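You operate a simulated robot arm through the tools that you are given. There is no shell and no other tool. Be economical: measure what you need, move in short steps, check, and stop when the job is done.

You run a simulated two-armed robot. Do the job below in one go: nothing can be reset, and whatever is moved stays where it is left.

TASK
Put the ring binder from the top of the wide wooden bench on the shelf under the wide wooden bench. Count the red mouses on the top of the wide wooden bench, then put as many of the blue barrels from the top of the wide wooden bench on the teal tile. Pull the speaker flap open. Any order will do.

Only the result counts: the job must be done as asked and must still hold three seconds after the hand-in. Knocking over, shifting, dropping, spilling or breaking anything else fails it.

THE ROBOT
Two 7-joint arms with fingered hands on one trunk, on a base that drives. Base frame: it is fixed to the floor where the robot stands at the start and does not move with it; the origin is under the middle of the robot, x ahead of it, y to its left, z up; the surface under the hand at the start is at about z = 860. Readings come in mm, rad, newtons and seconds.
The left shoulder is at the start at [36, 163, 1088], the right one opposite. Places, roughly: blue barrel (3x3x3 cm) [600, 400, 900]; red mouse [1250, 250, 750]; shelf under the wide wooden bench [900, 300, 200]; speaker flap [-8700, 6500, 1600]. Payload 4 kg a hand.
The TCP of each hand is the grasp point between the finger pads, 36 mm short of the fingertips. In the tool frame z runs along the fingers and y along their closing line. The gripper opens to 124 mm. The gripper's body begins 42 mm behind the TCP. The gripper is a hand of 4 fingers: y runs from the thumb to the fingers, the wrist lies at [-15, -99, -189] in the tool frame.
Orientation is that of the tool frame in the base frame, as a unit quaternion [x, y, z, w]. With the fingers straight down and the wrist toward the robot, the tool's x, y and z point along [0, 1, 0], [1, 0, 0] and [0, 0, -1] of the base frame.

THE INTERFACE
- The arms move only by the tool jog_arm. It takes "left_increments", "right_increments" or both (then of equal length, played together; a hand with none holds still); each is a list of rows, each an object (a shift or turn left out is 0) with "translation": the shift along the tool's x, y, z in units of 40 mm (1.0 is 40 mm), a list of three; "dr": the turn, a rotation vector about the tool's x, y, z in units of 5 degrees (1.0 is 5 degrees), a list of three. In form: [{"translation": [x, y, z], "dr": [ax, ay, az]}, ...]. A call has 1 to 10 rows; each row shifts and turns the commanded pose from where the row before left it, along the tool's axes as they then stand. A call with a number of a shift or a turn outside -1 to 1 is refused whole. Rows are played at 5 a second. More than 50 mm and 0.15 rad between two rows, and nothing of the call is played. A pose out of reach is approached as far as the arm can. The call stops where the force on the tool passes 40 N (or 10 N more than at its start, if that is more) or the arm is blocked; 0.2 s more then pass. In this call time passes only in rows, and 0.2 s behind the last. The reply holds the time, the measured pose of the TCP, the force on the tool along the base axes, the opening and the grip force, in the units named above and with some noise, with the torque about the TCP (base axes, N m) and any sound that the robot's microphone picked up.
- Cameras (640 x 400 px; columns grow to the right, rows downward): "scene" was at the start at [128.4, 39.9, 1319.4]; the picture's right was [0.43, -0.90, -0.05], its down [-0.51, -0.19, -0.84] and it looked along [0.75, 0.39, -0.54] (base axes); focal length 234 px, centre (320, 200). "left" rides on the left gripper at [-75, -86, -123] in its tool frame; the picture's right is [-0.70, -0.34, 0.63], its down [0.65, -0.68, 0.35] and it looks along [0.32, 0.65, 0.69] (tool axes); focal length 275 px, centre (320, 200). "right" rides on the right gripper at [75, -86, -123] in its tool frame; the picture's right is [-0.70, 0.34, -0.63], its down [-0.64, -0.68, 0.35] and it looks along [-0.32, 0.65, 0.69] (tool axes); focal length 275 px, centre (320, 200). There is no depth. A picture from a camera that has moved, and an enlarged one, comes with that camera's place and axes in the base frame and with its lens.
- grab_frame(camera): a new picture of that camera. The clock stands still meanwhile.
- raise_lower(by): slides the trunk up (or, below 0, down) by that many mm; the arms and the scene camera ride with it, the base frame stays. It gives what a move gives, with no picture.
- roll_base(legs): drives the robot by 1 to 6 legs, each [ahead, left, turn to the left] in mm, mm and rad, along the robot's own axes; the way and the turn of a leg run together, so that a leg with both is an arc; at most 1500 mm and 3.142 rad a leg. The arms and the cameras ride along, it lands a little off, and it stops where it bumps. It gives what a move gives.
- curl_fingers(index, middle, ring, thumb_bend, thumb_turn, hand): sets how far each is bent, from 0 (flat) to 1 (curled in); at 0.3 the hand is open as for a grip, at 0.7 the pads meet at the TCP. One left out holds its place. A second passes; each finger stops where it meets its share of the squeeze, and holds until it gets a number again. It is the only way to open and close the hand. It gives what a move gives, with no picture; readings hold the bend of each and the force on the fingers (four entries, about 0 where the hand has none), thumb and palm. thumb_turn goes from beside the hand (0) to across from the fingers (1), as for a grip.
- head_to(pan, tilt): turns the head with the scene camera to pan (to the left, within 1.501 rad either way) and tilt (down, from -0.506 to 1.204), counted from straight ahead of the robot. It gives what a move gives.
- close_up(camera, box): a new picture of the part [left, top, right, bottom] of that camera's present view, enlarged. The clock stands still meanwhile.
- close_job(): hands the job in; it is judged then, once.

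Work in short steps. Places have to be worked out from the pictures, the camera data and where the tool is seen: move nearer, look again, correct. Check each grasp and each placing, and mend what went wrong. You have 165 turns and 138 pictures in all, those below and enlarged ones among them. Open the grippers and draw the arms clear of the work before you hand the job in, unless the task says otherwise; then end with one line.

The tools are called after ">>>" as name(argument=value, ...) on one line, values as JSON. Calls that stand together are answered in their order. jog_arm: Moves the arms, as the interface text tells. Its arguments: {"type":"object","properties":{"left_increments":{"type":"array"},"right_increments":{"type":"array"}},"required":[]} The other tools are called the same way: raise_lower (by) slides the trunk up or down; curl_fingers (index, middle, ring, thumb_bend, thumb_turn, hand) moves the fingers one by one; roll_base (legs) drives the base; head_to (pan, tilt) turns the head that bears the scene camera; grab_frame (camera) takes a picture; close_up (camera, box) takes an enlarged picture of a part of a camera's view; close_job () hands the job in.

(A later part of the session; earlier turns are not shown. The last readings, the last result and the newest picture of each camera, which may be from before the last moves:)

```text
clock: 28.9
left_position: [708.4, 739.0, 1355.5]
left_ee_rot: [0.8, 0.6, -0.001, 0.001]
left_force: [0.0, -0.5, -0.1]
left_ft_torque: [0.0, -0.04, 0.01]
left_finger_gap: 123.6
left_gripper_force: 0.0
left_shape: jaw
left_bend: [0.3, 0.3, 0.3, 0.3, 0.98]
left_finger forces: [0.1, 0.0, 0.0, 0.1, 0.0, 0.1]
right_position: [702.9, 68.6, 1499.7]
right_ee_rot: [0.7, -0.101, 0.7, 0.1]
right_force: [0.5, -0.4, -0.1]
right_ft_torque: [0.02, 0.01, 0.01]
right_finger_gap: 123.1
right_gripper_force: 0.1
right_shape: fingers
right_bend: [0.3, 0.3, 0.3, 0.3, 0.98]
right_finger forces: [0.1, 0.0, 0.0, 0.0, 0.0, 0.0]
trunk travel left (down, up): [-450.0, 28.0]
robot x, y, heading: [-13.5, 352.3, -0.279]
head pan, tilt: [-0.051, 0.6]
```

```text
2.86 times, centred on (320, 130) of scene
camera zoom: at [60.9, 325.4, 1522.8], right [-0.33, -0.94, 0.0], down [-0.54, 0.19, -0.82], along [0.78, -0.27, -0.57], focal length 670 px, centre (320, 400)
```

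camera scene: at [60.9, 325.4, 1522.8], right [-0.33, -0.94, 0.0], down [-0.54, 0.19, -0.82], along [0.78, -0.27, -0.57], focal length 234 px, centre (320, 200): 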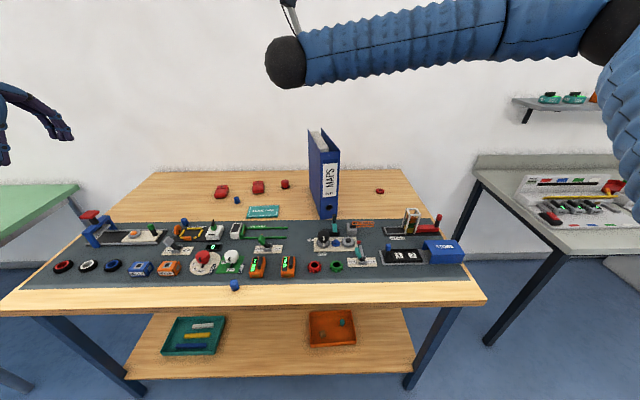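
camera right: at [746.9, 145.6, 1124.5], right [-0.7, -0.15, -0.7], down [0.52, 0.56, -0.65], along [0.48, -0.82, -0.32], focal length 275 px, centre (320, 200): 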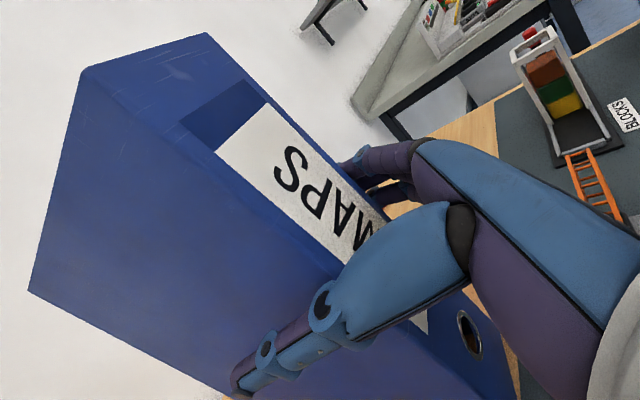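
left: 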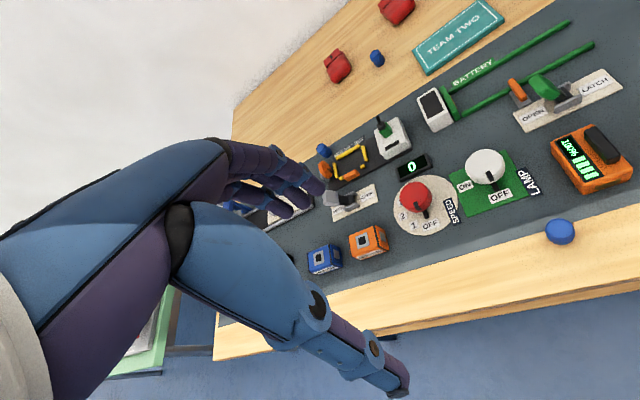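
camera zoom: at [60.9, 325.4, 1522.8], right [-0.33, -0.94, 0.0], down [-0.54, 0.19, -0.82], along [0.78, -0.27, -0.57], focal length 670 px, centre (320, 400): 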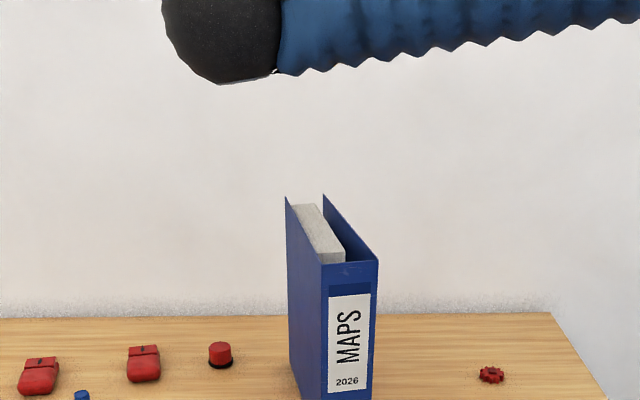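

Binder stands upright again. I tilt the hand 60° downward for a grip from above.

>>> jog_arm(right_increments=[{"dr": [0, -1, 0]}, {"dr": [0, -1, 0]}, {"dr": [0, -1, 0]}, {"dr": [0, -1, 0]}, {"dr": [0, -1, 0]}, {"dr": [0, -1, 0]}, {"dr": [0, -1, 0]}, {"dr": [0, -1, 0]}, {"dr": [0, -1, 0]}, {"dr": [0, -1, 0]}])

>>> jog_arm(right_increments=[{"dr": [0, -1, 0]}, {"dr": [0, -1, 0]}, {"translation": [0.866, 0, 0.5]}, {"translation": [0.866, 0, 0.5]}])

>>> grab_frame(camera="right")

>>> grab_frame(camera="scene")

```text
clock: 31.1
left_position: [708.5, 740.1, 1355.8]
left_ee_rot: [0.8, 0.6, 0.0, 0.0]
left_force: [-0.5, 0.2, -0.2]
left_ft_torque: [0.0, -0.01, 0.0]
left_finger_gap: 123.8
left_gripper_force: 0.2
left_shape: jaw
left_bend: [0.3, 0.3, 0.3, 0.3, 0.98]
left_finger forces: [0.0, 0.0, 0.0, 0.1, 0.0, 0.1]
right_position: [703.6, 69.8, 1498.6]
right_ee_rot: [0.93, -0.133, 0.338, 0.049]
right_force: [-0.2, 0.4, -0.4]
right_ft_torque: [-0.01, 0.0, -0.01]
right_finger_gap: 123.0
right_gripper_force: 0.1
right_shape: fingers
right_bend: [0.3, 0.3, 0.3, 0.3, 0.98]
right_finger forces: [0.1, 0.1, 0.0, 0.1, 0.0, 0.0]
trunk travel left (down, up): [-450.0, 28.0]
robot x, y, heading: [-12.6, 352.0, -0.285]
head pan, tilt: [-0.051, 0.6]
```

```text
clock: 32.1
left_position: [710.1, 738.7, 1355.1]
left_ee_rot: [0.801, 0.599, -0.001, 0.0]
left_force: [0.1, 0.8, 0.0]
left_ft_torque: [-0.03, 0.02, 0.01]
left_finger_gap: 123.6
left_gripper_force: 0.1
left_shape: jaw
left_bend: [0.3, 0.3, 0.3, 0.3, 0.98]
left_finger forces: [0.0, 0.1, 0.1, 0.0, 0.1, 0.0]
right_position: [781.5, 46.1, 1498.2]
right_ee_rot: [0.956, -0.137, 0.256, 0.037]
right_force: [0.1, -0.1, -0.6]
right_ft_torque: [0.0, 0.01, -0.01]
right_finger_gap: 123.1
right_gripper_force: 0.1
right_shape: fingers
right_bend: [0.3, 0.3, 0.3, 0.3, 0.98]
right_finger forces: [0.0, 0.0, 0.1, 0.0, 0.0, 0.0]
trunk travel left (down, up): [-450.0, 28.0]
robot x, y, heading: [-14.3, 354.0, -0.283]
head pan, tilt: [-0.051, 0.6]
```

```text
108 pictures are left
camera right: at [810.0, 128.2, 1642.6], right [-0.98, -0.07, 0.2], down [-0.18, 0.76, -0.62], along [-0.11, -0.64, -0.76], focal length 275 px, centre (320, 200)
```

right: 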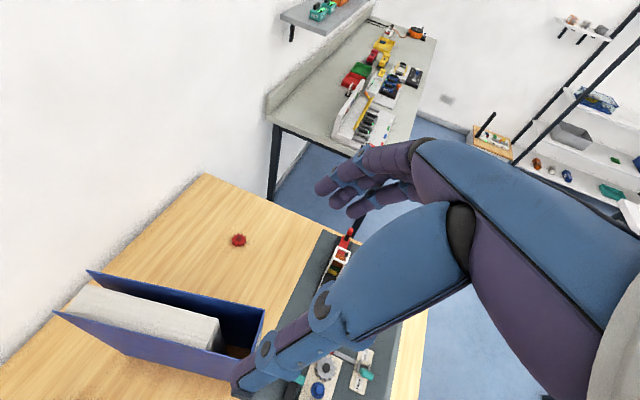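

```text
107 pictures are left
camera scene: at [62.2, 326.0, 1522.7], right [-0.33, -0.94, 0.0], down [-0.54, 0.19, -0.82], along [0.78, -0.27, -0.57], focal length 234 px, centre (320, 200)
```

scene: 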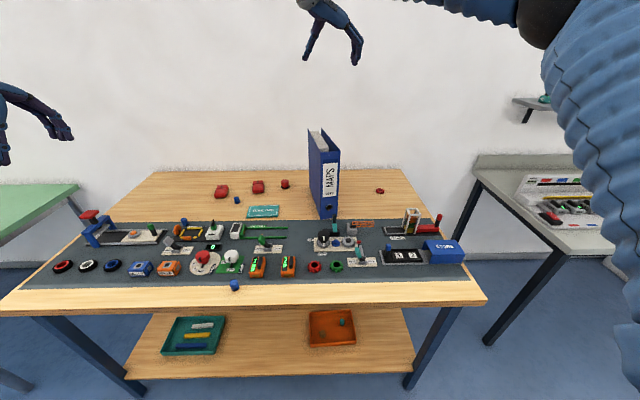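

Seen from above, the binder has yawed to about −6°, top centre ≈ [963,2], 283 deep, ~70 wide. I turn the hand +10° about vertical and move to a hover above its middle.

>>> jog_arm(right_increments=[{"dr": [0.5, 0, -0.866]}, {"dr": [0.5, 0, -0.866]}, {"translation": [0.098, 0.074, 0.98]}, {"translation": [0.098, 0.074, 0.98]}, {"translation": [0.098, 0.074, 0.98]}, {"translation": [0.098, 0.074, 0.98]}, {"translation": [0.098, 0.074, 0.98]}, {"translation": [0.098, 0.074, 0.98]}, {"translation": [0.098, 0.074, 0.98]}, {"translation": [0.098, 0.074, 0.98]}])

>>> grab_frame(camera="right")

>>> close_up(camera="scene", box=[240, 60, 400, 230])

```text
clock: 34.3
left_position: [709.9, 739.1, 1356.5]
left_ee_rot: [0.801, 0.599, 0.0, -0.001]
left_force: [0.5, -0.9, 0.6]
left_ft_torque: [0.01, 0.02, 0.01]
left_finger_gap: 123.7
left_gripper_force: 0.1
left_shape: jaw
left_bend: [0.3, 0.3, 0.3, 0.3, 0.98]
left_finger forces: [0.0, 0.0, 0.1, 0.1, 0.0, 0.0]
right_position: [960.6, 2.8, 1240.9]
right_ee_rot: [0.965, -0.053, 0.258, 0.014]
right_force: [1.1, 0.7, 1.1]
right_ft_torque: [0.02, -0.02, 0.01]
right_finger_gap: 122.9
right_gripper_force: 0.0
right_shape: fingers
right_bend: [0.3, 0.3, 0.3, 0.3, 0.98]
right_finger forces: [0.0, 0.0, 0.0, 0.0, 0.1, 0.1]
trunk travel left (down, up): [-450.0, 28.0]
robot x, y, heading: [-13.8, 352.0, -0.28]
head pan, tilt: [-0.051, 0.6]
```

```text
106 pictures are left
camera right: at [973.3, 88.8, 1384.5], right [-0.95, -0.23, 0.2], down [-0.31, 0.72, -0.62], along [0.0, -0.65, -0.76], focal length 275 px, centre (320, 200)
```

right: 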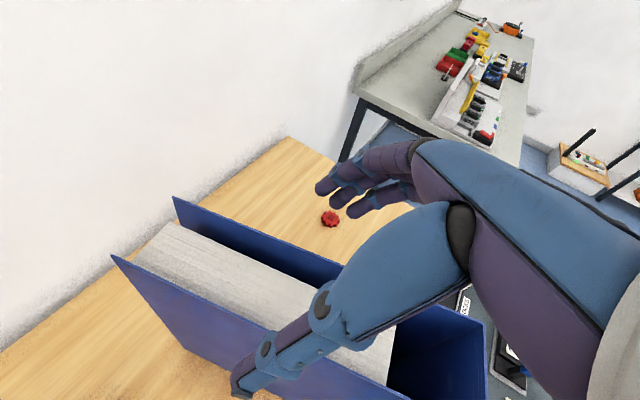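

```text
2.35 times, centred on (320, 145) of scene
camera zoom: at [62.3, 325.7, 1522.7], right [-0.33, -0.94, 0.0], down [-0.54, 0.19, -0.82], along [0.78, -0.27, -0.57], focal length 552 px, centre (320, 329)
```

zoom: 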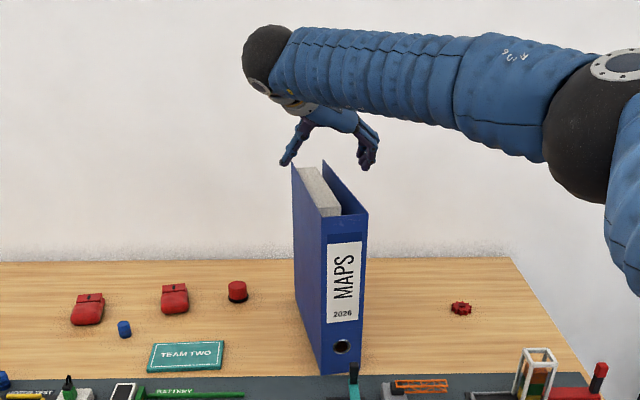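

Alignment is confirmed within a few mm. I descend ~80 mm straight down.

>>> jog_arm(right_increments=[{"translation": [-0.25, 0, 0.433]}, {"translation": [-0.25, 0, 0.433]}, {"translation": [-0.25, 0, 0.433]}, {"translation": [-0.24, 0, 0.41]}])

>>> grab_frame(camera="right")

>>> close_up(camera="scene", box=[240, 60, 400, 230])

```text
clock: 35.3
left_position: [709.6, 738.3, 1355.2]
left_ee_rot: [0.801, 0.599, 0.0, 0.0]
left_force: [0.2, 0.1, 0.9]
left_ft_torque: [0.0, 0.01, 0.0]
left_finger_gap: 123.8
left_gripper_force: 0.2
left_shape: jaw
left_bend: [0.3, 0.3, 0.3, 0.3, 0.98]
left_finger forces: [0.1, 0.0, 0.0, 0.1, 0.0, 0.0]
right_position: [959.2, 3.3, 1163.1]
right_ee_rot: [0.965, -0.053, 0.256, 0.014]
right_force: [-0.3, -0.8, 0.0]
right_ft_torque: [0.02, -0.01, 0.0]
right_finger_gap: 123.1
right_gripper_force: 0.1
right_shape: fingers
right_bend: [0.3, 0.3, 0.3, 0.3, 0.98]
right_finger forces: [0.1, 0.0, 0.1, 0.1, 0.0, 0.0]
trunk travel left (down, up): [-450.0, 28.0]
robot x, y, heading: [-12.6, 350.7, -0.285]
head pan, tilt: [-0.051, 0.6]
```

```text
104 pictures are left
camera right: at [972.6, 88.5, 1307.1], right [-0.95, -0.23, 0.2], down [-0.31, 0.72, -0.62], along [0.0, -0.65, -0.76], focal length 275 px, centre (320, 200)
```

right: 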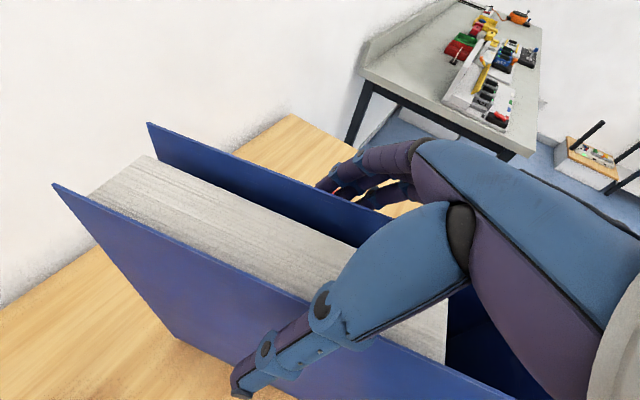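

```text
2.35 times, centred on (320, 145) of scene
camera zoom: at [61.8, 325.2, 1522.7], right [-0.33, -0.94, 0.0], down [-0.54, 0.19, -0.82], along [0.78, -0.27, -0.57], focal length 552 px, centre (320, 329)
```

zoom: 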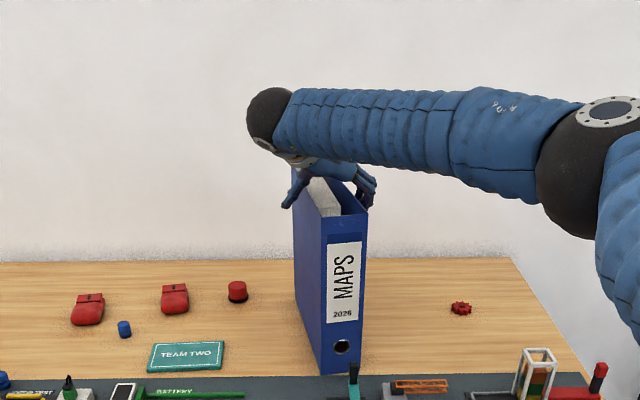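

Fingers straddle both covers. I go 9 mm deeper and close.

>>> jog_arm(right_increments=[{"translation": [-0.11, 0, 0.19]}])

>>> curl_fingers(hand="right", index=0.7, middle=0.7, ring=0.7, thumb_bend=0.7)

>>> grab_frame(camera="right")

```text
clock: 35.7
left_position: [709.1, 738.1, 1355.7]
left_ee_rot: [0.8, 0.6, 0.001, 0.0]
left_force: [0.5, 0.0, -0.6]
left_ft_torque: [0.03, 0.04, 0.0]
left_finger_gap: 123.5
left_gripper_force: 0.2
left_shape: jaw
left_bend: [0.3, 0.3, 0.3, 0.3, 0.98]
left_finger forces: [0.1, 0.1, 0.0, 0.1, 0.0, 0.0]
right_position: [959.3, 3.2, 1155.7]
right_ee_rot: [0.965, -0.053, 0.258, 0.014]
right_force: [-0.1, 0.9, 1.0]
right_ft_torque: [-0.03, -0.01, 0.04]
right_finger_gap: 123.4
right_gripper_force: 0.6
right_shape: fingers
right_bend: [0.3, 0.3, 0.3, 0.3, 0.98]
right_finger forces: [0.0, 0.0, 0.1, 0.1, 0.6, 0.0]
trunk travel left (down, up): [-450.0, 28.0]
robot x, y, heading: [-12.2, 349.6, -0.284]
head pan, tilt: [-0.051, 0.6]
```

```text
clock: 36.7
left_position: [707.2, 738.9, 1356.7]
left_ee_rot: [0.8, 0.6, 0.0, 0.0]
left_force: [-0.3, 0.4, -0.6]
left_ft_torque: [-0.01, -0.03, -0.02]
left_finger_gap: 123.4
left_gripper_force: 0.1
left_shape: jaw
left_bend: [0.3, 0.3, 0.3, 0.3, 0.98]
left_finger forces: [0.1, 0.1, 0.0, 0.1, 0.0, 0.0]
right_position: [958.7, 2.5, 1157.2]
right_ee_rot: [0.964, -0.053, 0.259, 0.015]
right_force: [-2.8, -2.8, 10.9]
right_ft_torque: [-1.23, 0.63, 0.39]
right_finger_gap: 95.7
right_gripper_force: 44.8
right_shape: fingers
right_bend: [0.46, 0.47, 0.44, 0.45, 0.96]
right_finger forces: [11.9, 9.8, 23.6, 0.0, 44.3, 0.0]
trunk travel left (down, up): [-450.0, 28.0]
robot x, y, heading: [-14.2, 355.8, -0.284]
head pan, tilt: [-0.051, 0.6]
```

```text
102 pictures are left
camera right: at [970.7, 88.4, 1301.0], right [-0.95, -0.23, 0.2], down [-0.31, 0.72, -0.62], along [0.0, -0.65, -0.76], focal length 275 px, centre (320, 200)
```

right: 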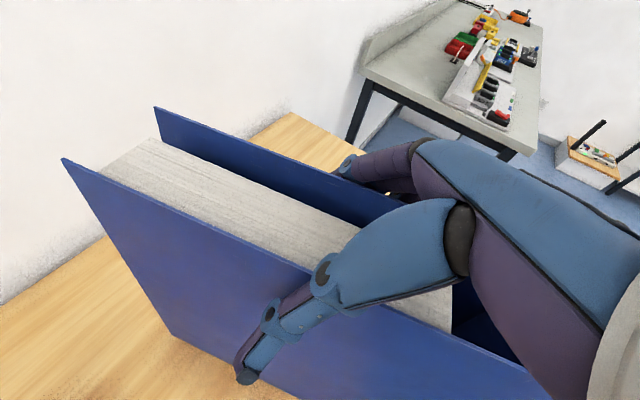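

Grip is firm. I lift 40 mm straight up and check.

>>> jog_arm(right_increments=[{"translation": [0.25, 0, -0.433]}, {"translation": [0.25, 0, -0.433]}])

>>> grab_frame(camera="right")

>>> close_up(camera="scene", box=[240, 60, 400, 230])

```text
clock: 37.3
left_position: [708.5, 738.5, 1355.4]
left_ee_rot: [0.801, 0.599, 0.0, 0.0]
left_force: [0.4, -0.7, 0.0]
left_ft_torque: [0.01, 0.01, 0.0]
left_finger_gap: 123.7
left_gripper_force: 0.1
left_shape: jaw
left_bend: [0.3, 0.3, 0.3, 0.3, 0.98]
left_finger forces: [0.0, 0.0, 0.1, 0.0, 0.0, 0.0]
right_position: [959.1, 3.8, 1195.2]
right_ee_rot: [0.965, -0.052, 0.257, 0.014]
right_force: [-0.4, 0.3, -11.9]
right_ft_torque: [-0.25, 0.15, 0.02]
right_finger_gap: 84.6
right_gripper_force: 28.6
right_shape: fingers
right_bend: [0.47, 0.5, 0.48, 0.48, 0.98]
right_finger forces: [15.4, 6.9, 7.3, 0.1, 28.0, 0.1]
trunk travel left (down, up): [-450.0, 28.0]
robot x, y, heading: [-12.8, 350.8, -0.283]
head pan, tilt: [-0.051, 0.6]
```

```text
101 pictures are left
camera right: at [971.5, 89.1, 1339.0], right [-0.95, -0.24, 0.2], down [-0.31, 0.72, -0.62], along [0.0, -0.65, -0.76], focal length 275 px, centre (320, 200)
```

right: 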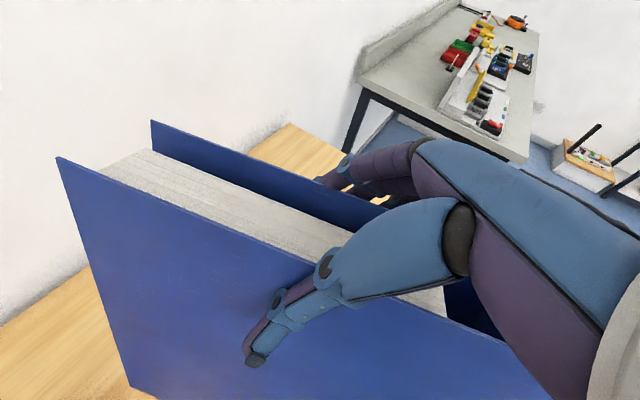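

```text
2.35 times, centred on (320, 145) of scene
camera zoom: at [60.2, 325.7, 1522.9], right [-0.33, -0.94, 0.0], down [-0.54, 0.19, -0.82], along [0.78, -0.27, -0.57], focal length 552 px, centre (320, 329)
```

zoom: 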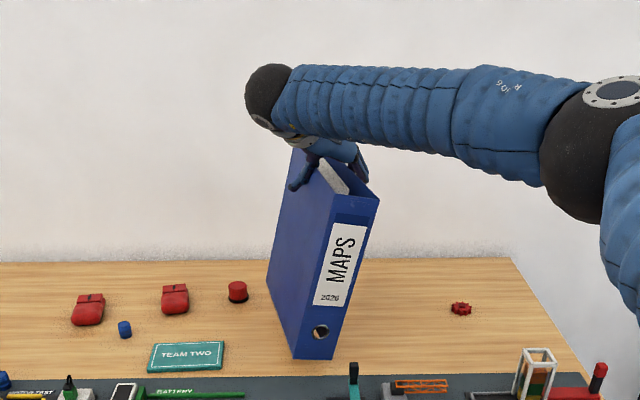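

The binder is lifted, hanging with ~12° sideways roll. I raise 100 mm more, and roll the hand −12° about the forward axis to level it.

>>> jog_arm(right_increments=[{"translation": [0.25, 0, -0.433]}, {"translation": [0.25, 0, -0.433]}, {"translation": [0.25, 0, -0.433]}, {"translation": [0.25, 0, -0.433]}, {"translation": [0.25, 0, -0.433]}, {"dr": [-0.46, 0, -0.267]}, {"dr": [-0.46, 0, -0.267]}, {"dr": [-0.46, 0, -0.267]}, {"dr": [-0.46, 0, -0.267]}])

>>> grab_frame(camera="right")

>>> close_up(camera="scene", box=[240, 40, 420, 230])

```text
clock: 39.3
left_position: [709.4, 737.8, 1354.8]
left_ee_rot: [0.8, 0.6, -0.001, 0.0]
left_force: [0.3, 0.4, 0.1]
left_ft_torque: [-0.02, 0.0, 0.01]
left_finger_gap: 123.6
left_gripper_force: 0.1
left_shape: jaw
left_bend: [0.3, 0.3, 0.3, 0.3, 0.98]
left_finger forces: [0.1, 0.0, 0.0, 0.0, 0.0, 0.0]
right_position: [961.1, 2.0, 1293.6]
right_ee_rot: [0.962, -0.028, 0.251, 0.104]
right_force: [0.8, 0.2, -10.4]
right_ft_torque: [0.06, 0.03, -0.01]
right_finger_gap: 84.4
right_gripper_force: 28.0
right_shape: fingers
right_bend: [0.47, 0.5, 0.49, 0.49, 0.97]
right_finger forces: [15.2, 6.1, 5.8, 0.1, 28.2, 0.0]
trunk travel left (down, up): [-450.0, 28.0]
robot x, y, heading: [-15.7, 352.2, -0.281]
head pan, tilt: [-0.051, 0.6]
```

```text
99 pictures are left
camera right: at [976.2, 112.8, 1419.3], right [-0.95, -0.19, 0.26], down [-0.32, 0.59, -0.74], along [-0.01, -0.78, -0.62], focal length 275 px, centre (320, 200)
```

right: 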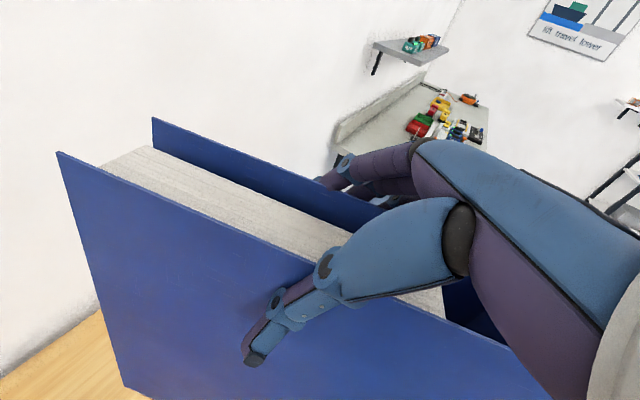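

```text
2.11 times, centred on (330, 135) of scene
camera zoom: at [62.3, 325.2, 1522.7], right [-0.33, -0.94, 0.0], down [-0.54, 0.19, -0.82], along [0.78, -0.27, -0.57], focal length 494 px, centre (299, 337)
```

zoom: 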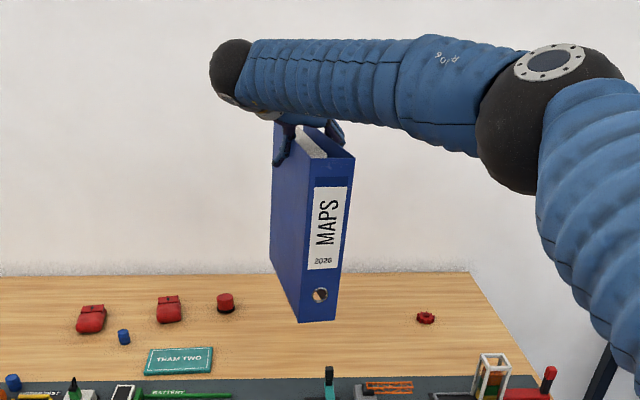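

Nearly upright now with solid hold (10–12 N weight). I retract the arm 280 mm toward me, well above the objects.

>>> jog_arm(right_increments=[{"translation": [-0.6, 0, -0.35]}, {"translation": [-0.866, 0, -0.5]}, {"translation": [-0.866, 0, -0.5]}, {"translation": [-0.866, 0, -0.5]}, {"translation": [-0.866, 0, -0.5]}, {"translation": [-0.866, 0, -0.5]}, {"translation": [-0.866, 0, -0.5]}, {"translation": [-0.6, 0, -0.35]}])

>>> grab_frame(camera="scene")

```text
clock: 41.1
left_position: [707.0, 738.8, 1355.5]
left_ee_rot: [0.8, 0.6, 0.0, 0.0]
left_force: [0.8, -0.1, 0.2]
left_ft_torque: [-0.02, -0.05, -0.01]
left_finger_gap: 123.9
left_gripper_force: 0.1
left_shape: jaw
left_bend: [0.3, 0.3, 0.3, 0.3, 0.98]
left_finger forces: [0.0, 0.0, 0.1, 0.0, 0.0, 0.0]
right_position: [665.9, 35.8, 1294.9]
right_ee_rot: [0.962, -0.029, 0.252, 0.103]
right_force: [-0.2, -0.4, -10.8]
right_ft_torque: [-0.02, 0.11, 0.02]
right_finger_gap: 84.4
right_gripper_force: 28.1
right_shape: fingers
right_bend: [0.47, 0.5, 0.49, 0.48, 0.97]
right_finger forces: [14.8, 6.4, 6.3, 0.1, 28.2, 0.1]
trunk travel left (down, up): [-450.0, 28.0]
robot x, y, heading: [-13.8, 350.8, -0.285]
head pan, tilt: [-0.051, 0.6]
```

```text
97 pictures are left
camera scene: at [61.0, 324.9, 1522.8], right [-0.33, -0.94, 0.0], down [-0.54, 0.19, -0.82], along [0.78, -0.27, -0.57], focal length 234 px, centre (320, 200)
```

scene: 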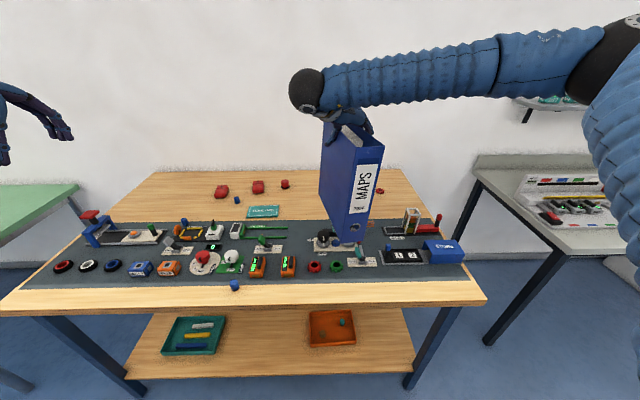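

No further mouse behind it: exactly two red mouses. I back the base 480 mm with the binder held high.

>>> roll_base(legs=[[-480, 0, 0], [0, 330, 0]])

>>> head_to(pan=-0.05, tilt=0.75)

>>> grab_frame(camera="scene")

```text
clock: 45.7
left_position: [336.6, 1189.7, 1355.2]
left_ee_rot: [0.8, 0.6, 0.0, 0.0]
left_force: [-0.7, -0.4, 0.1]
left_ft_torque: [-0.03, -0.05, -0.02]
left_finger_gap: 123.6
left_gripper_force: 0.1
left_shape: jaw
left_bend: [0.3, 0.3, 0.3, 0.3, 0.98]
left_finger forces: [0.1, 0.0, 0.0, 0.0, 0.0, 0.1]
right_position: [295.9, 486.5, 1294.0]
right_ee_rot: [0.962, -0.028, 0.252, 0.103]
right_force: [0.3, 0.4, -11.5]
right_ft_torque: [-0.04, 0.02, -0.01]
right_finger_gap: 84.4
right_gripper_force: 27.1
right_shape: fingers
right_bend: [0.47, 0.5, 0.49, 0.48, 0.97]
right_finger forces: [14.8, 6.4, 5.9, 0.0, 27.8, 0.0]
trunk travel left (down, up): [-450.0, 28.0]
robot x, y, heading: [-385.4, 802.3, -0.285]
head pan, tilt: [-0.051, 0.6]
```

```text
clock: 46.4
left_position: [336.4, 1191.4, 1355.0]
left_ee_rot: [0.8, 0.6, 0.0, 0.0]
left_force: [-1.1, 0.7, -0.2]
left_ft_torque: [0.0, 0.0, 0.0]
left_finger_gap: 123.6
left_gripper_force: 0.0
left_shape: jaw
left_bend: [0.3, 0.3, 0.3, 0.3, 0.98]
left_finger forces: [0.1, 0.1, 0.0, 0.1, 0.0, 0.1]
right_position: [296.6, 488.0, 1294.9]
right_ee_rot: [0.962, -0.027, 0.251, 0.104]
right_force: [0.6, -0.3, -11.8]
right_ft_torque: [0.02, 0.04, 0.01]
right_finger_gap: 84.5
right_gripper_force: 27.4
right_shape: fingers
right_bend: [0.47, 0.5, 0.49, 0.48, 0.97]
right_finger forces: [14.9, 6.1, 5.8, 0.0, 27.7, 0.0]
trunk travel left (down, up): [-450.0, 28.0]
robot x, y, heading: [-388.0, 798.7, -0.28]
head pan, tilt: [-0.051, 0.75]
```

```text
96 pictures are left
camera scene: at [-315.1, 777.6, 1509.9], right [-0.33, -0.95, 0.0], down [-0.65, 0.22, -0.73], along [0.69, -0.24, -0.68], focal length 234 px, centre (320, 200)
```

scene: 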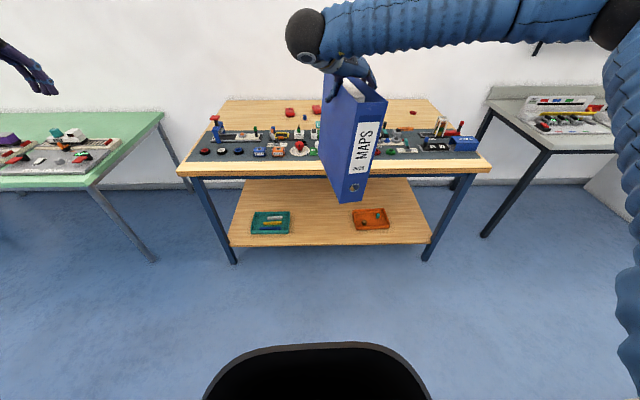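

Shelf free space spans s≈560–1028 along the bench; the binder sits at s≈755, good. I first raise the left hand 200 mm so it clears the bench when the trunk goes down, then lower the trunk.

>>> jog_arm(left_increments=[{"translation": [0, 0, -1]}, {"translation": [0, 0, -1]}, {"translation": [0, 0, -1]}, {"translation": [0, 0, -1]}, {"translation": [0, 0, -1]}])

>>> raise_lower(by=-445)

>>> grab_frame(camera="scene")

```text
clock: 47.6
left_position: [335.1, 1189.3, 1557.1]
left_ee_rot: [0.8, 0.6, 0.0, 0.0]
left_force: [0.3, 0.7, 0.0]
left_ft_torque: [-0.02, -0.01, 0.0]
left_finger_gap: 123.6
left_gripper_force: 0.1
left_shape: jaw
left_bend: [0.3, 0.3, 0.3, 0.3, 0.98]
left_finger forces: [0.1, 0.0, 0.0, 0.0, 0.1, 0.0]
right_position: [294.5, 485.2, 1295.3]
right_ee_rot: [0.962, -0.029, 0.251, 0.103]
right_force: [-0.9, -0.8, -10.2]
right_ft_torque: [-0.04, 0.05, 0.02]
right_finger_gap: 84.5
right_gripper_force: 27.2
right_shape: fingers
right_bend: [0.47, 0.5, 0.49, 0.48, 0.97]
right_finger forces: [14.7, 6.3, 6.0, 0.0, 27.5, 0.0]
trunk travel left (down, up): [-450.0, 28.0]
robot x, y, heading: [-382.8, 799.5, -0.279]
head pan, tilt: [-0.051, 0.75]
```

```text
refused: -445 is not a number from -400 to 400
```

```text
95 pictures are left
camera scene: at [-316.6, 776.0, 1510.0], right [-0.33, -0.95, 0.0], down [-0.65, 0.22, -0.73], along [0.69, -0.24, -0.68], focal length 234 px, centre (320, 200)
```

scene: 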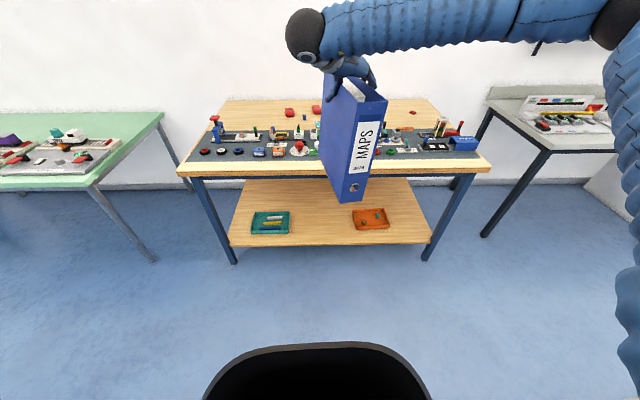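

Max slide per call is 400; I lower in two calls.

>>> raise_lower(by=-400)

>>> raise_lower(by=-45)

>>> head_to(pan=-0.25, tilt=0.45)

>>> grab_frame(camera="scene")

```text
clock: 51.4
left_position: [335.9, 1189.9, 1156.1]
left_ee_rot: [0.8, 0.6, 0.001, 0.0]
left_force: [0.1, 0.6, 0.5]
left_ft_torque: [-0.01, 0.01, 0.0]
left_finger_gap: 123.6
left_gripper_force: 0.1
left_shape: jaw
left_bend: [0.3, 0.3, 0.3, 0.3, 0.98]
left_finger forces: [0.0, 0.0, 0.1, 0.1, 0.0, 0.1]
right_position: [294.6, 485.6, 896.0]
right_ee_rot: [0.962, -0.028, 0.252, 0.103]
right_force: [-1.2, 0.1, -11.0]
right_ft_torque: [0.01, 0.02, 0.0]
right_finger_gap: 84.4
right_gripper_force: 27.2
right_shape: fingers
right_bend: [0.47, 0.5, 0.49, 0.49, 0.97]
right_finger forces: [14.8, 6.1, 5.8, 0.0, 27.3, 0.1]
trunk travel left (down, up): [-50.0, 428.0]
robot x, y, heading: [-386.1, 801.5, -0.286]
head pan, tilt: [-0.051, 0.75]
```

```text
clock: 52.3
left_position: [335.0, 1190.4, 1112.2]
left_ee_rot: [0.8, 0.601, 0.001, 0.0]
left_force: [-1.7, 0.0, 0.2]
left_ft_torque: [-0.01, -0.02, 0.01]
left_finger_gap: 124.0
left_gripper_force: 0.0
left_shape: jaw
left_bend: [0.3, 0.3, 0.3, 0.3, 0.98]
left_finger forces: [0.1, 0.1, 0.1, 0.0, 0.0, 0.0]
right_position: [294.1, 486.9, 853.5]
right_ee_rot: [0.961, -0.028, 0.254, 0.103]
right_force: [-0.9, 0.2, -10.7]
right_ft_torque: [0.01, 0.01, -0.03]
right_finger_gap: 84.3
right_gripper_force: 26.6
right_shape: fingers
right_bend: [0.47, 0.5, 0.49, 0.49, 0.97]
right_finger forces: [15.0, 6.1, 5.8, 0.0, 27.3, 0.0]
trunk travel left (down, up): [-5.0, 473.0]
robot x, y, heading: [-387.1, 806.1, -0.282]
head pan, tilt: [-0.051, 0.75]
```

```text
clock: 53.1
left_position: [336.7, 1189.3, 1110.3]
left_ee_rot: [0.8, 0.6, 0.0, -0.001]
left_force: [0.6, -1.1, 0.0]
left_ft_torque: [0.04, 0.0, 0.01]
left_finger_gap: 123.8
left_gripper_force: 0.1
left_shape: jaw
left_bend: [0.3, 0.3, 0.3, 0.3, 0.98]
left_finger forces: [0.0, 0.1, 0.1, 0.1, 0.0, 0.1]
right_position: [295.4, 486.9, 848.8]
right_ee_rot: [0.962, -0.027, 0.252, 0.103]
right_force: [0.0, 0.3, -11.6]
right_ft_torque: [0.02, 0.01, 0.04]
right_finger_gap: 84.4
right_gripper_force: 27.0
right_shape: fingers
right_bend: [0.47, 0.5, 0.49, 0.49, 0.97]
right_finger forces: [14.8, 6.2, 5.8, 0.1, 27.2, 0.0]
trunk travel left (down, up): [-5.0, 473.0]
robot x, y, heading: [-384.6, 800.6, -0.285]
head pan, tilt: [-0.25, 0.45]
```

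```text
94 pictures are left
camera scene: at [-111.7, 698.3, 975.0], right [-0.47, -0.87, 0.12], down [-0.76, 0.33, -0.56], along [0.45, -0.36, -0.82], focal length 234 px, centre (320, 200)
```

scene: 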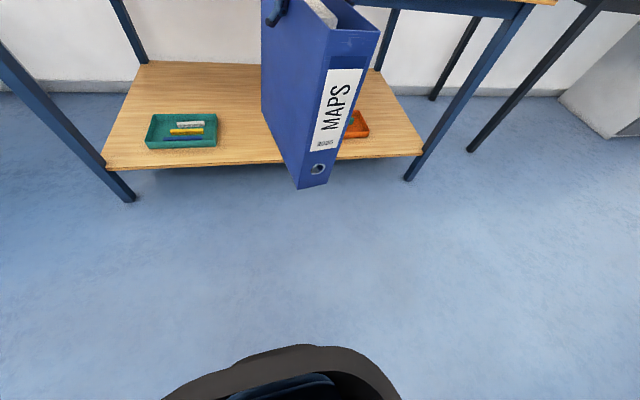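

The view shows a free shelf section behind the binder. I lower the arm in steps (down, in the rolled tool frame).

>>> jog_arm(right_increments=[{"translation": [-0.49, -0.184, 0.851]}, {"translation": [-0.49, -0.184, 0.851]}, {"translation": [-0.49, -0.184, 0.851]}, {"translation": [-0.49, -0.184, 0.851]}, {"translation": [-0.49, -0.184, 0.851]}, {"translation": [-0.49, -0.184, 0.851]}, {"translation": [-0.49, -0.184, 0.851]}])

>>> grab_frame(camera="scene")

>>> grab_frame(camera="right")

```text
clock: 54.7
left_position: [338.1, 1188.4, 1108.7]
left_ee_rot: [0.8, 0.6, -0.001, -0.001]
left_force: [0.4, 0.0, 0.6]
left_ft_torque: [0.01, 0.02, -0.02]
left_finger_gap: 123.8
left_gripper_force: 0.0
left_shape: jaw
left_bend: [0.3, 0.3, 0.3, 0.3, 0.98]
left_finger forces: [0.1, 0.1, 0.1, 0.0, 0.1, 0.0]
right_position: [295.8, 485.8, 568.0]
right_ee_rot: [0.962, -0.028, 0.251, 0.103]
right_force: [0.1, -0.4, -11.5]
right_ft_torque: [-0.02, 0.12, 0.02]
right_finger_gap: 84.4
right_gripper_force: 26.7
right_shape: fingers
right_bend: [0.47, 0.5, 0.49, 0.48, 0.97]
right_finger forces: [14.6, 6.3, 6.0, 0.1, 27.2, 0.1]
trunk travel left (down, up): [-5.0, 473.0]
robot x, y, heading: [-385.9, 802.2, -0.283]
head pan, tilt: [-0.25, 0.45]
```

```text
93 pictures are left
camera scene: at [-110.9, 697.9, 974.3], right [-0.47, -0.87, 0.12], down [-0.76, 0.33, -0.56], along [0.45, -0.36, -0.82], focal length 234 px, centre (320, 200)
```

scene: 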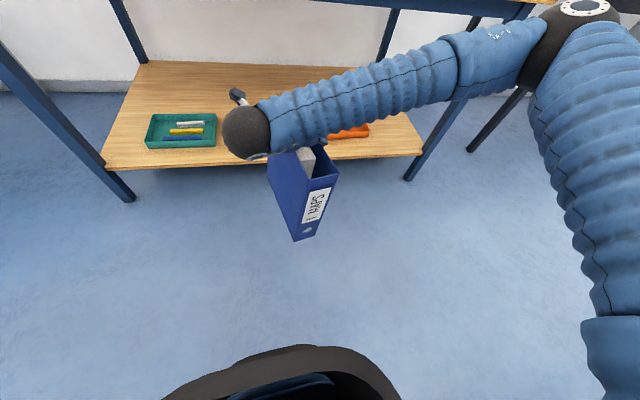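

```text
92 pictures are left
camera right: at [310.9, 596.4, 694.7], right [-0.95, -0.19, 0.26], down [-0.33, 0.59, -0.74], along [-0.01, -0.78, -0.62], focal length 275 px, centre (320, 200)
```

right: 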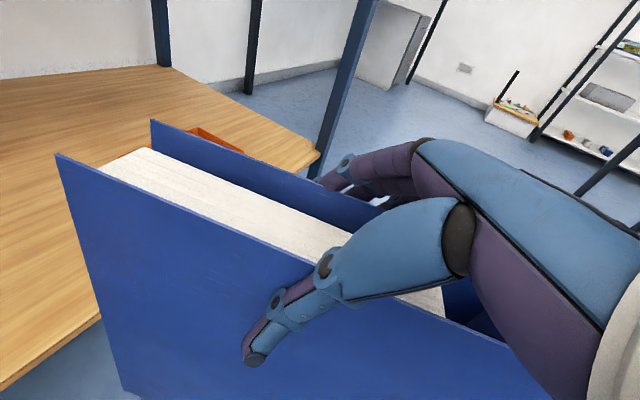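

Shelf surface is about z≈220, binder bottom ≈270. I lower 15 mm and extend the arm forward 200 mm first, so the elbow stays clear of the bench.

>>> jog_arm(right_increments=[{"translation": [-0.184, -0.069, 0.319]}, {"translation": [0.6, 0, 0.346]}, {"translation": [0.866, 0, 0.5]}, {"translation": [0.866, 0, 0.5]}, {"translation": [0.866, 0, 0.5]}, {"translation": [0.866, 0, 0.5]}])

>>> grab_frame(camera="scene")

>>> grab_frame(camera="right")

```text
clock: 56.1
left_position: [337.0, 1188.3, 1109.0]
left_ee_rot: [0.8, 0.6, 0.0, -0.001]
left_force: [0.2, 0.7, 0.2]
left_ft_torque: [-0.02, -0.02, -0.02]
left_finger_gap: 123.6
left_gripper_force: 0.0
left_shape: jaw
left_bend: [0.3, 0.3, 0.3, 0.3, 0.98]
left_finger forces: [0.1, 0.0, 0.1, 0.0, 0.1, 0.0]
right_position: [482.0, 466.7, 553.9]
right_ee_rot: [0.962, -0.028, 0.251, 0.102]
right_force: [0.6, 0.5, -12.1]
right_ft_torque: [0.06, -0.16, 0.0]
right_finger_gap: 84.2
right_gripper_force: 26.6
right_shape: fingers
right_bend: [0.47, 0.51, 0.49, 0.48, 0.97]
right_finger forces: [14.8, 5.9, 5.5, 0.0, 26.9, 0.0]
trunk travel left (down, up): [-5.0, 473.0]
robot x, y, heading: [-390.5, 798.4, -0.285]
head pan, tilt: [-0.25, 0.45]
```

```text
91 pictures are left
camera scene: at [-111.3, 698.2, 974.8], right [-0.47, -0.87, 0.12], down [-0.76, 0.33, -0.56], along [0.45, -0.36, -0.82], focal length 234 px, centre (320, 200)
```

scene: 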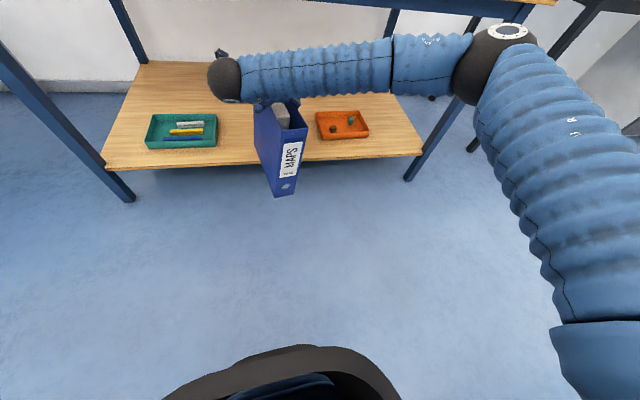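

```text
90 pictures are left
camera right: at [498.0, 576.3, 679.5], right [-0.95, -0.19, 0.26], down [-0.33, 0.59, -0.74], along [-0.01, -0.78, -0.62], focal length 275 px, centre (320, 200)
```

right: 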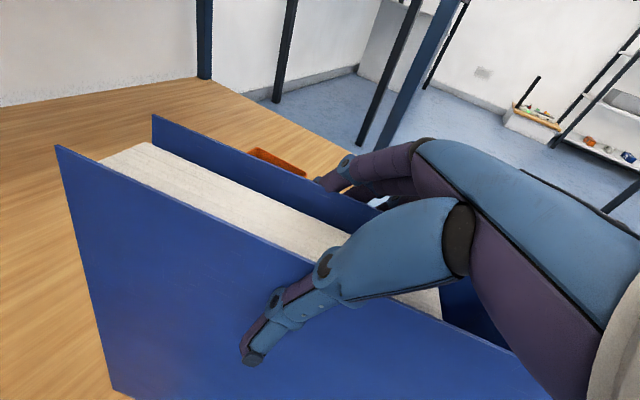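

Good clearance. I extend another 80 mm with the arm, then drive the base forward ~170 mm in small legs.

>>> jog_arm(right_increments=[{"translation": [0.866, 0, 0.5]}, {"translation": [0.866, 0, 0.5]}])

>>> roll_base(legs=[[90, 0, 0]])

>>> grab_frame(camera="scene")

>>> grab_frame(camera="right")

```text
clock: 56.7
left_position: [337.1, 1189.5, 1110.1]
left_ee_rot: [0.8, 0.601, -0.001, -0.001]
left_force: [-1.2, -0.4, 0.1]
left_ft_torque: [0.02, 0.01, 0.02]
left_finger_gap: 123.7
left_gripper_force: 0.0
left_shape: jaw
left_bend: [0.3, 0.3, 0.3, 0.3, 0.98]
left_finger forces: [0.0, 0.1, 0.0, 0.0, 0.0, 0.0]
right_position: [562.3, 455.8, 554.6]
right_ee_rot: [0.962, -0.028, 0.251, 0.102]
right_force: [-0.4, -0.1, -11.2]
right_ft_torque: [-0.03, -0.05, 0.02]
right_finger_gap: 83.9
right_gripper_force: 25.8
right_shape: fingers
right_bend: [0.47, 0.51, 0.49, 0.48, 0.97]
right_finger forces: [13.5, 6.1, 5.9, 0.0, 25.7, 0.1]
trunk travel left (down, up): [-5.0, 473.0]
robot x, y, heading: [-382.3, 799.9, -0.286]
head pan, tilt: [-0.25, 0.45]
```

```text
clock: 57.8
left_position: [424.4, 1163.3, 1109.5]
left_ee_rot: [0.8, 0.6, -0.001, -0.001]
left_force: [0.2, 0.1, 0.0]
left_ft_torque: [0.0, 0.04, -0.03]
left_finger_gap: 123.4
left_gripper_force: 0.1
left_shape: jaw
left_bend: [0.3, 0.3, 0.3, 0.3, 0.98]
left_finger forces: [0.0, 0.1, 0.0, 0.1, 0.0, 0.0]
right_position: [649.2, 431.5, 552.2]
right_ee_rot: [0.962, -0.028, 0.251, 0.102]
right_force: [1.3, 0.9, -12.5]
right_ft_torque: [-0.03, -0.19, -0.03]
right_finger_gap: 83.9
right_gripper_force: 25.9
right_shape: fingers
right_bend: [0.47, 0.51, 0.49, 0.48, 0.97]
right_finger forces: [14.1, 6.2, 5.5, 0.0, 25.5, 0.1]
trunk travel left (down, up): [-5.0, 473.0]
robot x, y, heading: [-299.4, 775.9, -0.282]
head pan, tilt: [-0.25, 0.45]
```

```text
89 pictures are left
camera scene: at [-23.7, 672.8, 974.5], right [-0.47, -0.87, 0.12], down [-0.76, 0.33, -0.56], along [0.45, -0.36, -0.82], focal length 234 px, centre (320, 200)
```

scene: 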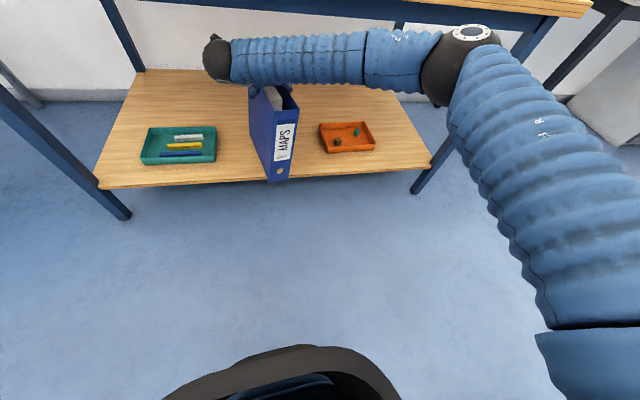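

```text
88 pictures are left
camera right: at [664.7, 541.7, 678.1], right [-0.95, -0.19, 0.26], down [-0.33, 0.59, -0.73], along [-0.01, -0.78, -0.62], focal length 275 px, centre (320, 200)
```

right: 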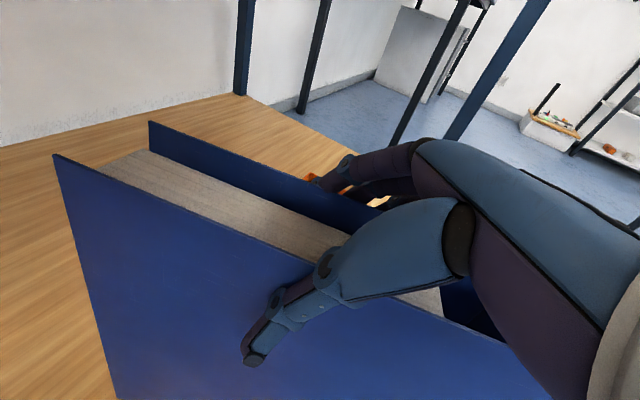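

Spine is near the shelf's front edge. I drive 85 mm more forward.

>>> roll_base(legs=[[85, 0, 0]])

>>> grab_frame(camera="scene")

```text
clock: 58.9
left_position: [506.3, 1140.0, 1109.2]
left_ee_rot: [0.799, 0.601, -0.001, -0.001]
left_force: [0.3, 0.3, 0.1]
left_ft_torque: [0.0, 0.02, 0.03]
left_finger_gap: 123.8
left_gripper_force: 0.0
left_shape: jaw
left_bend: [0.3, 0.3, 0.3, 0.3, 0.98]
left_finger forces: [0.0, 0.1, 0.1, 0.0, 0.0, 0.1]
right_position: [730.9, 407.7, 550.6]
right_ee_rot: [0.962, -0.027, 0.25, 0.103]
right_force: [0.3, 0.8, -11.6]
right_ft_torque: [-0.04, -0.08, -0.02]
right_finger_gap: 83.5
right_gripper_force: 25.4
right_shape: fingers
right_bend: [0.47, 0.51, 0.49, 0.48, 0.97]
right_finger forces: [13.8, 6.1, 5.6, 0.0, 25.1, 0.1]
trunk travel left (down, up): [-5.0, 473.0]
robot x, y, heading: [-215.6, 753.7, -0.285]
head pan, tilt: [-0.25, 0.45]
```

```text
87 pictures are left
camera scene: at [58.3, 649.0, 974.5], right [-0.47, -0.87, 0.12], down [-0.76, 0.33, -0.56], along [0.45, -0.36, -0.82], focal length 234 px, centre (320, 200)
```

scene: 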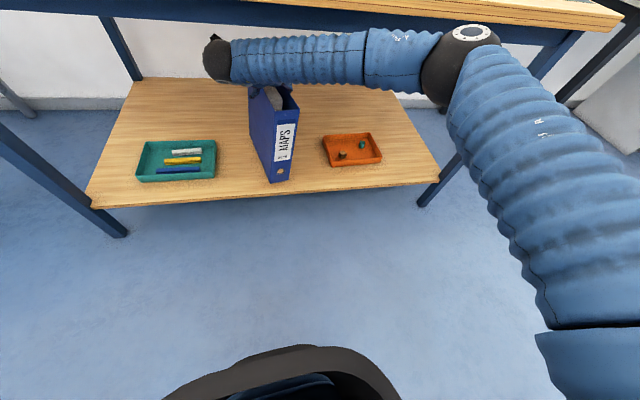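

Binder is well over the shelf. I lower in 8 mm steps until contact shows in the force.

>>> jog_arm(right_increments=[{"translation": [-0.1, -0.037, 0.17]}, {"translation": [-0.1, -0.037, 0.17]}])

>>> grab_frame(camera="scene")

```text
clock: 59.5
left_position: [507.2, 1141.1, 1108.6]
left_ee_rot: [0.8, 0.601, 0.0, -0.001]
left_force: [0.4, -0.4, -0.4]
left_ft_torque: [0.02, -0.01, -0.01]
left_finger_gap: 123.8
left_gripper_force: 0.1
left_shape: jaw
left_bend: [0.3, 0.3, 0.3, 0.3, 0.98]
left_finger forces: [0.0, 0.0, 0.0, 0.0, 0.0, 0.1]
right_position: [729.9, 408.7, 535.7]
right_ee_rot: [0.963, -0.028, 0.25, 0.102]
right_force: [-1.2, -0.2, -11.1]
right_ft_torque: [-0.06, 0.11, -0.01]
right_finger_gap: 83.8
right_gripper_force: 25.2
right_shape: fingers
right_bend: [0.47, 0.51, 0.49, 0.48, 0.97]
right_finger forces: [13.4, 6.2, 6.1, 0.0, 25.4, 0.0]
trunk travel left (down, up): [-5.0, 473.0]
robot x, y, heading: [-216.8, 752.6, -0.279]
head pan, tilt: [-0.25, 0.45]
```

```text
86 pictures are left
camera scene: at [57.7, 649.2, 974.8], right [-0.47, -0.87, 0.12], down [-0.76, 0.33, -0.56], along [0.45, -0.36, -0.82], focal length 234 px, centre (320, 200)
```

scene: 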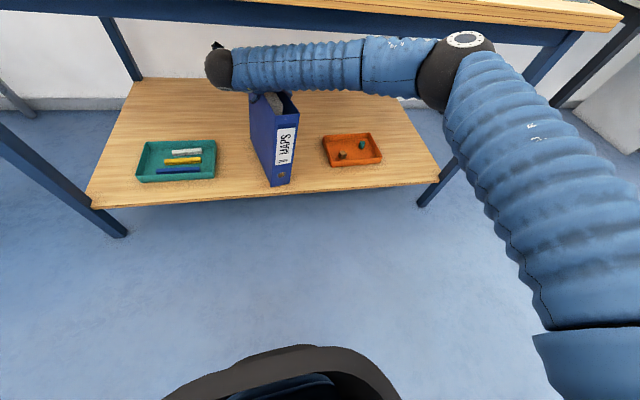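

I advance 30 mm and lower in small steps.

>>> jog_arm(right_increments=[{"translation": [0.65, 0, 0.375]}, {"translation": [-0.06, -0.022, 0.102]}, {"translation": [-0.06, -0.022, 0.102]}])

>>> jog_arm(right_increments=[{"translation": [-0.06, -0.022, 0.102]}, {"translation": [-0.06, -0.022, 0.102]}])

>>> grab_frame(camera="right")

```text
clock: 60.3
left_position: [505.8, 1141.7, 1110.7]
left_ee_rot: [0.8, 0.6, -0.001, -0.001]
left_force: [-0.6, -0.2, -0.3]
left_ft_torque: [0.04, -0.05, -0.03]
left_finger_gap: 123.5
left_gripper_force: 0.0
left_shape: jaw
left_bend: [0.3, 0.3, 0.3, 0.3, 0.98]
left_finger forces: [0.0, 0.0, 0.0, 0.0, 0.1, 0.0]
right_position: [760.4, 406.3, 527.4]
right_ee_rot: [0.962, -0.027, 0.251, 0.103]
right_force: [0.9, -0.3, -10.5]
right_ft_torque: [-0.04, 0.01, 0.03]
right_finger_gap: 83.9
right_gripper_force: 24.2
right_shape: fingers
right_bend: [0.47, 0.51, 0.49, 0.48, 0.97]
right_finger forces: [13.6, 5.8, 5.1, 0.0, 24.8, 0.1]
trunk travel left (down, up): [-5.0, 473.0]
robot x, y, heading: [-217.9, 753.9, -0.284]
head pan, tilt: [-0.25, 0.45]
```

```text
clock: 60.9
left_position: [503.9, 1141.6, 1112.7]
left_ee_rot: [0.8, 0.6, 0.0, 0.001]
left_force: [-0.7, -0.2, 0.9]
left_ft_torque: [0.0, 0.01, -0.01]
left_finger_gap: 123.6
left_gripper_force: 0.2
left_shape: jaw
left_bend: [0.3, 0.3, 0.3, 0.3, 0.98]
left_finger forces: [0.0, 0.0, 0.0, 0.0, 0.1, 0.0]
right_position: [760.5, 405.6, 524.3]
right_ee_rot: [0.961, -0.028, 0.253, 0.105]
right_force: [-3.3, 0.2, 12.0]
right_ft_torque: [-0.18, 0.13, 0.01]
right_finger_gap: 83.3
right_gripper_force: 27.2
right_shape: fingers
right_bend: [0.47, 0.51, 0.49, 0.49, 0.97]
right_finger forces: [14.0, 6.0, 5.7, 0.0, 28.6, 0.0]
trunk travel left (down, up): [-5.0, 473.0]
robot x, y, heading: [-216.2, 754.5, -0.285]
head pan, tilt: [-0.25, 0.45]
```

```text
85 pictures are left
camera right: at [775.6, 515.5, 649.5], right [-0.95, -0.19, 0.26], down [-0.32, 0.59, -0.74], along [-0.01, -0.78, -0.62], focal length 275 px, centre (320, 200)
```

right: 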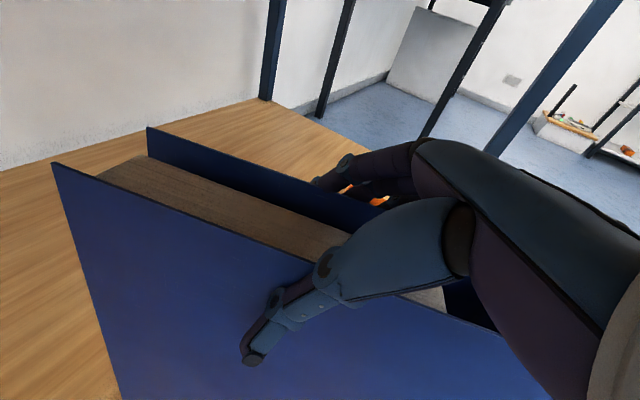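

Contact made. A quick close-up to check tilt before releasing.

>>> close_up(camera="scene", box=[190, 60, 350, 210])

```text
2.67 times, centred on (270, 135) of scene
camera zoom: at [55.6, 649.9, 976.6], right [-0.48, -0.87, 0.12], down [-0.75, 0.33, -0.57], along [0.45, -0.36, -0.81], focal length 625 px, centre (453, 373)
```

zoom: 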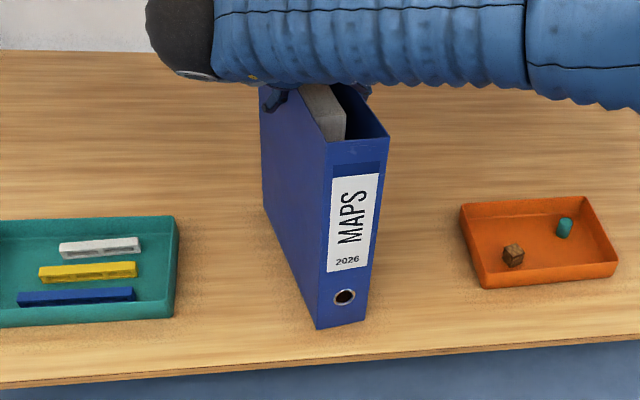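

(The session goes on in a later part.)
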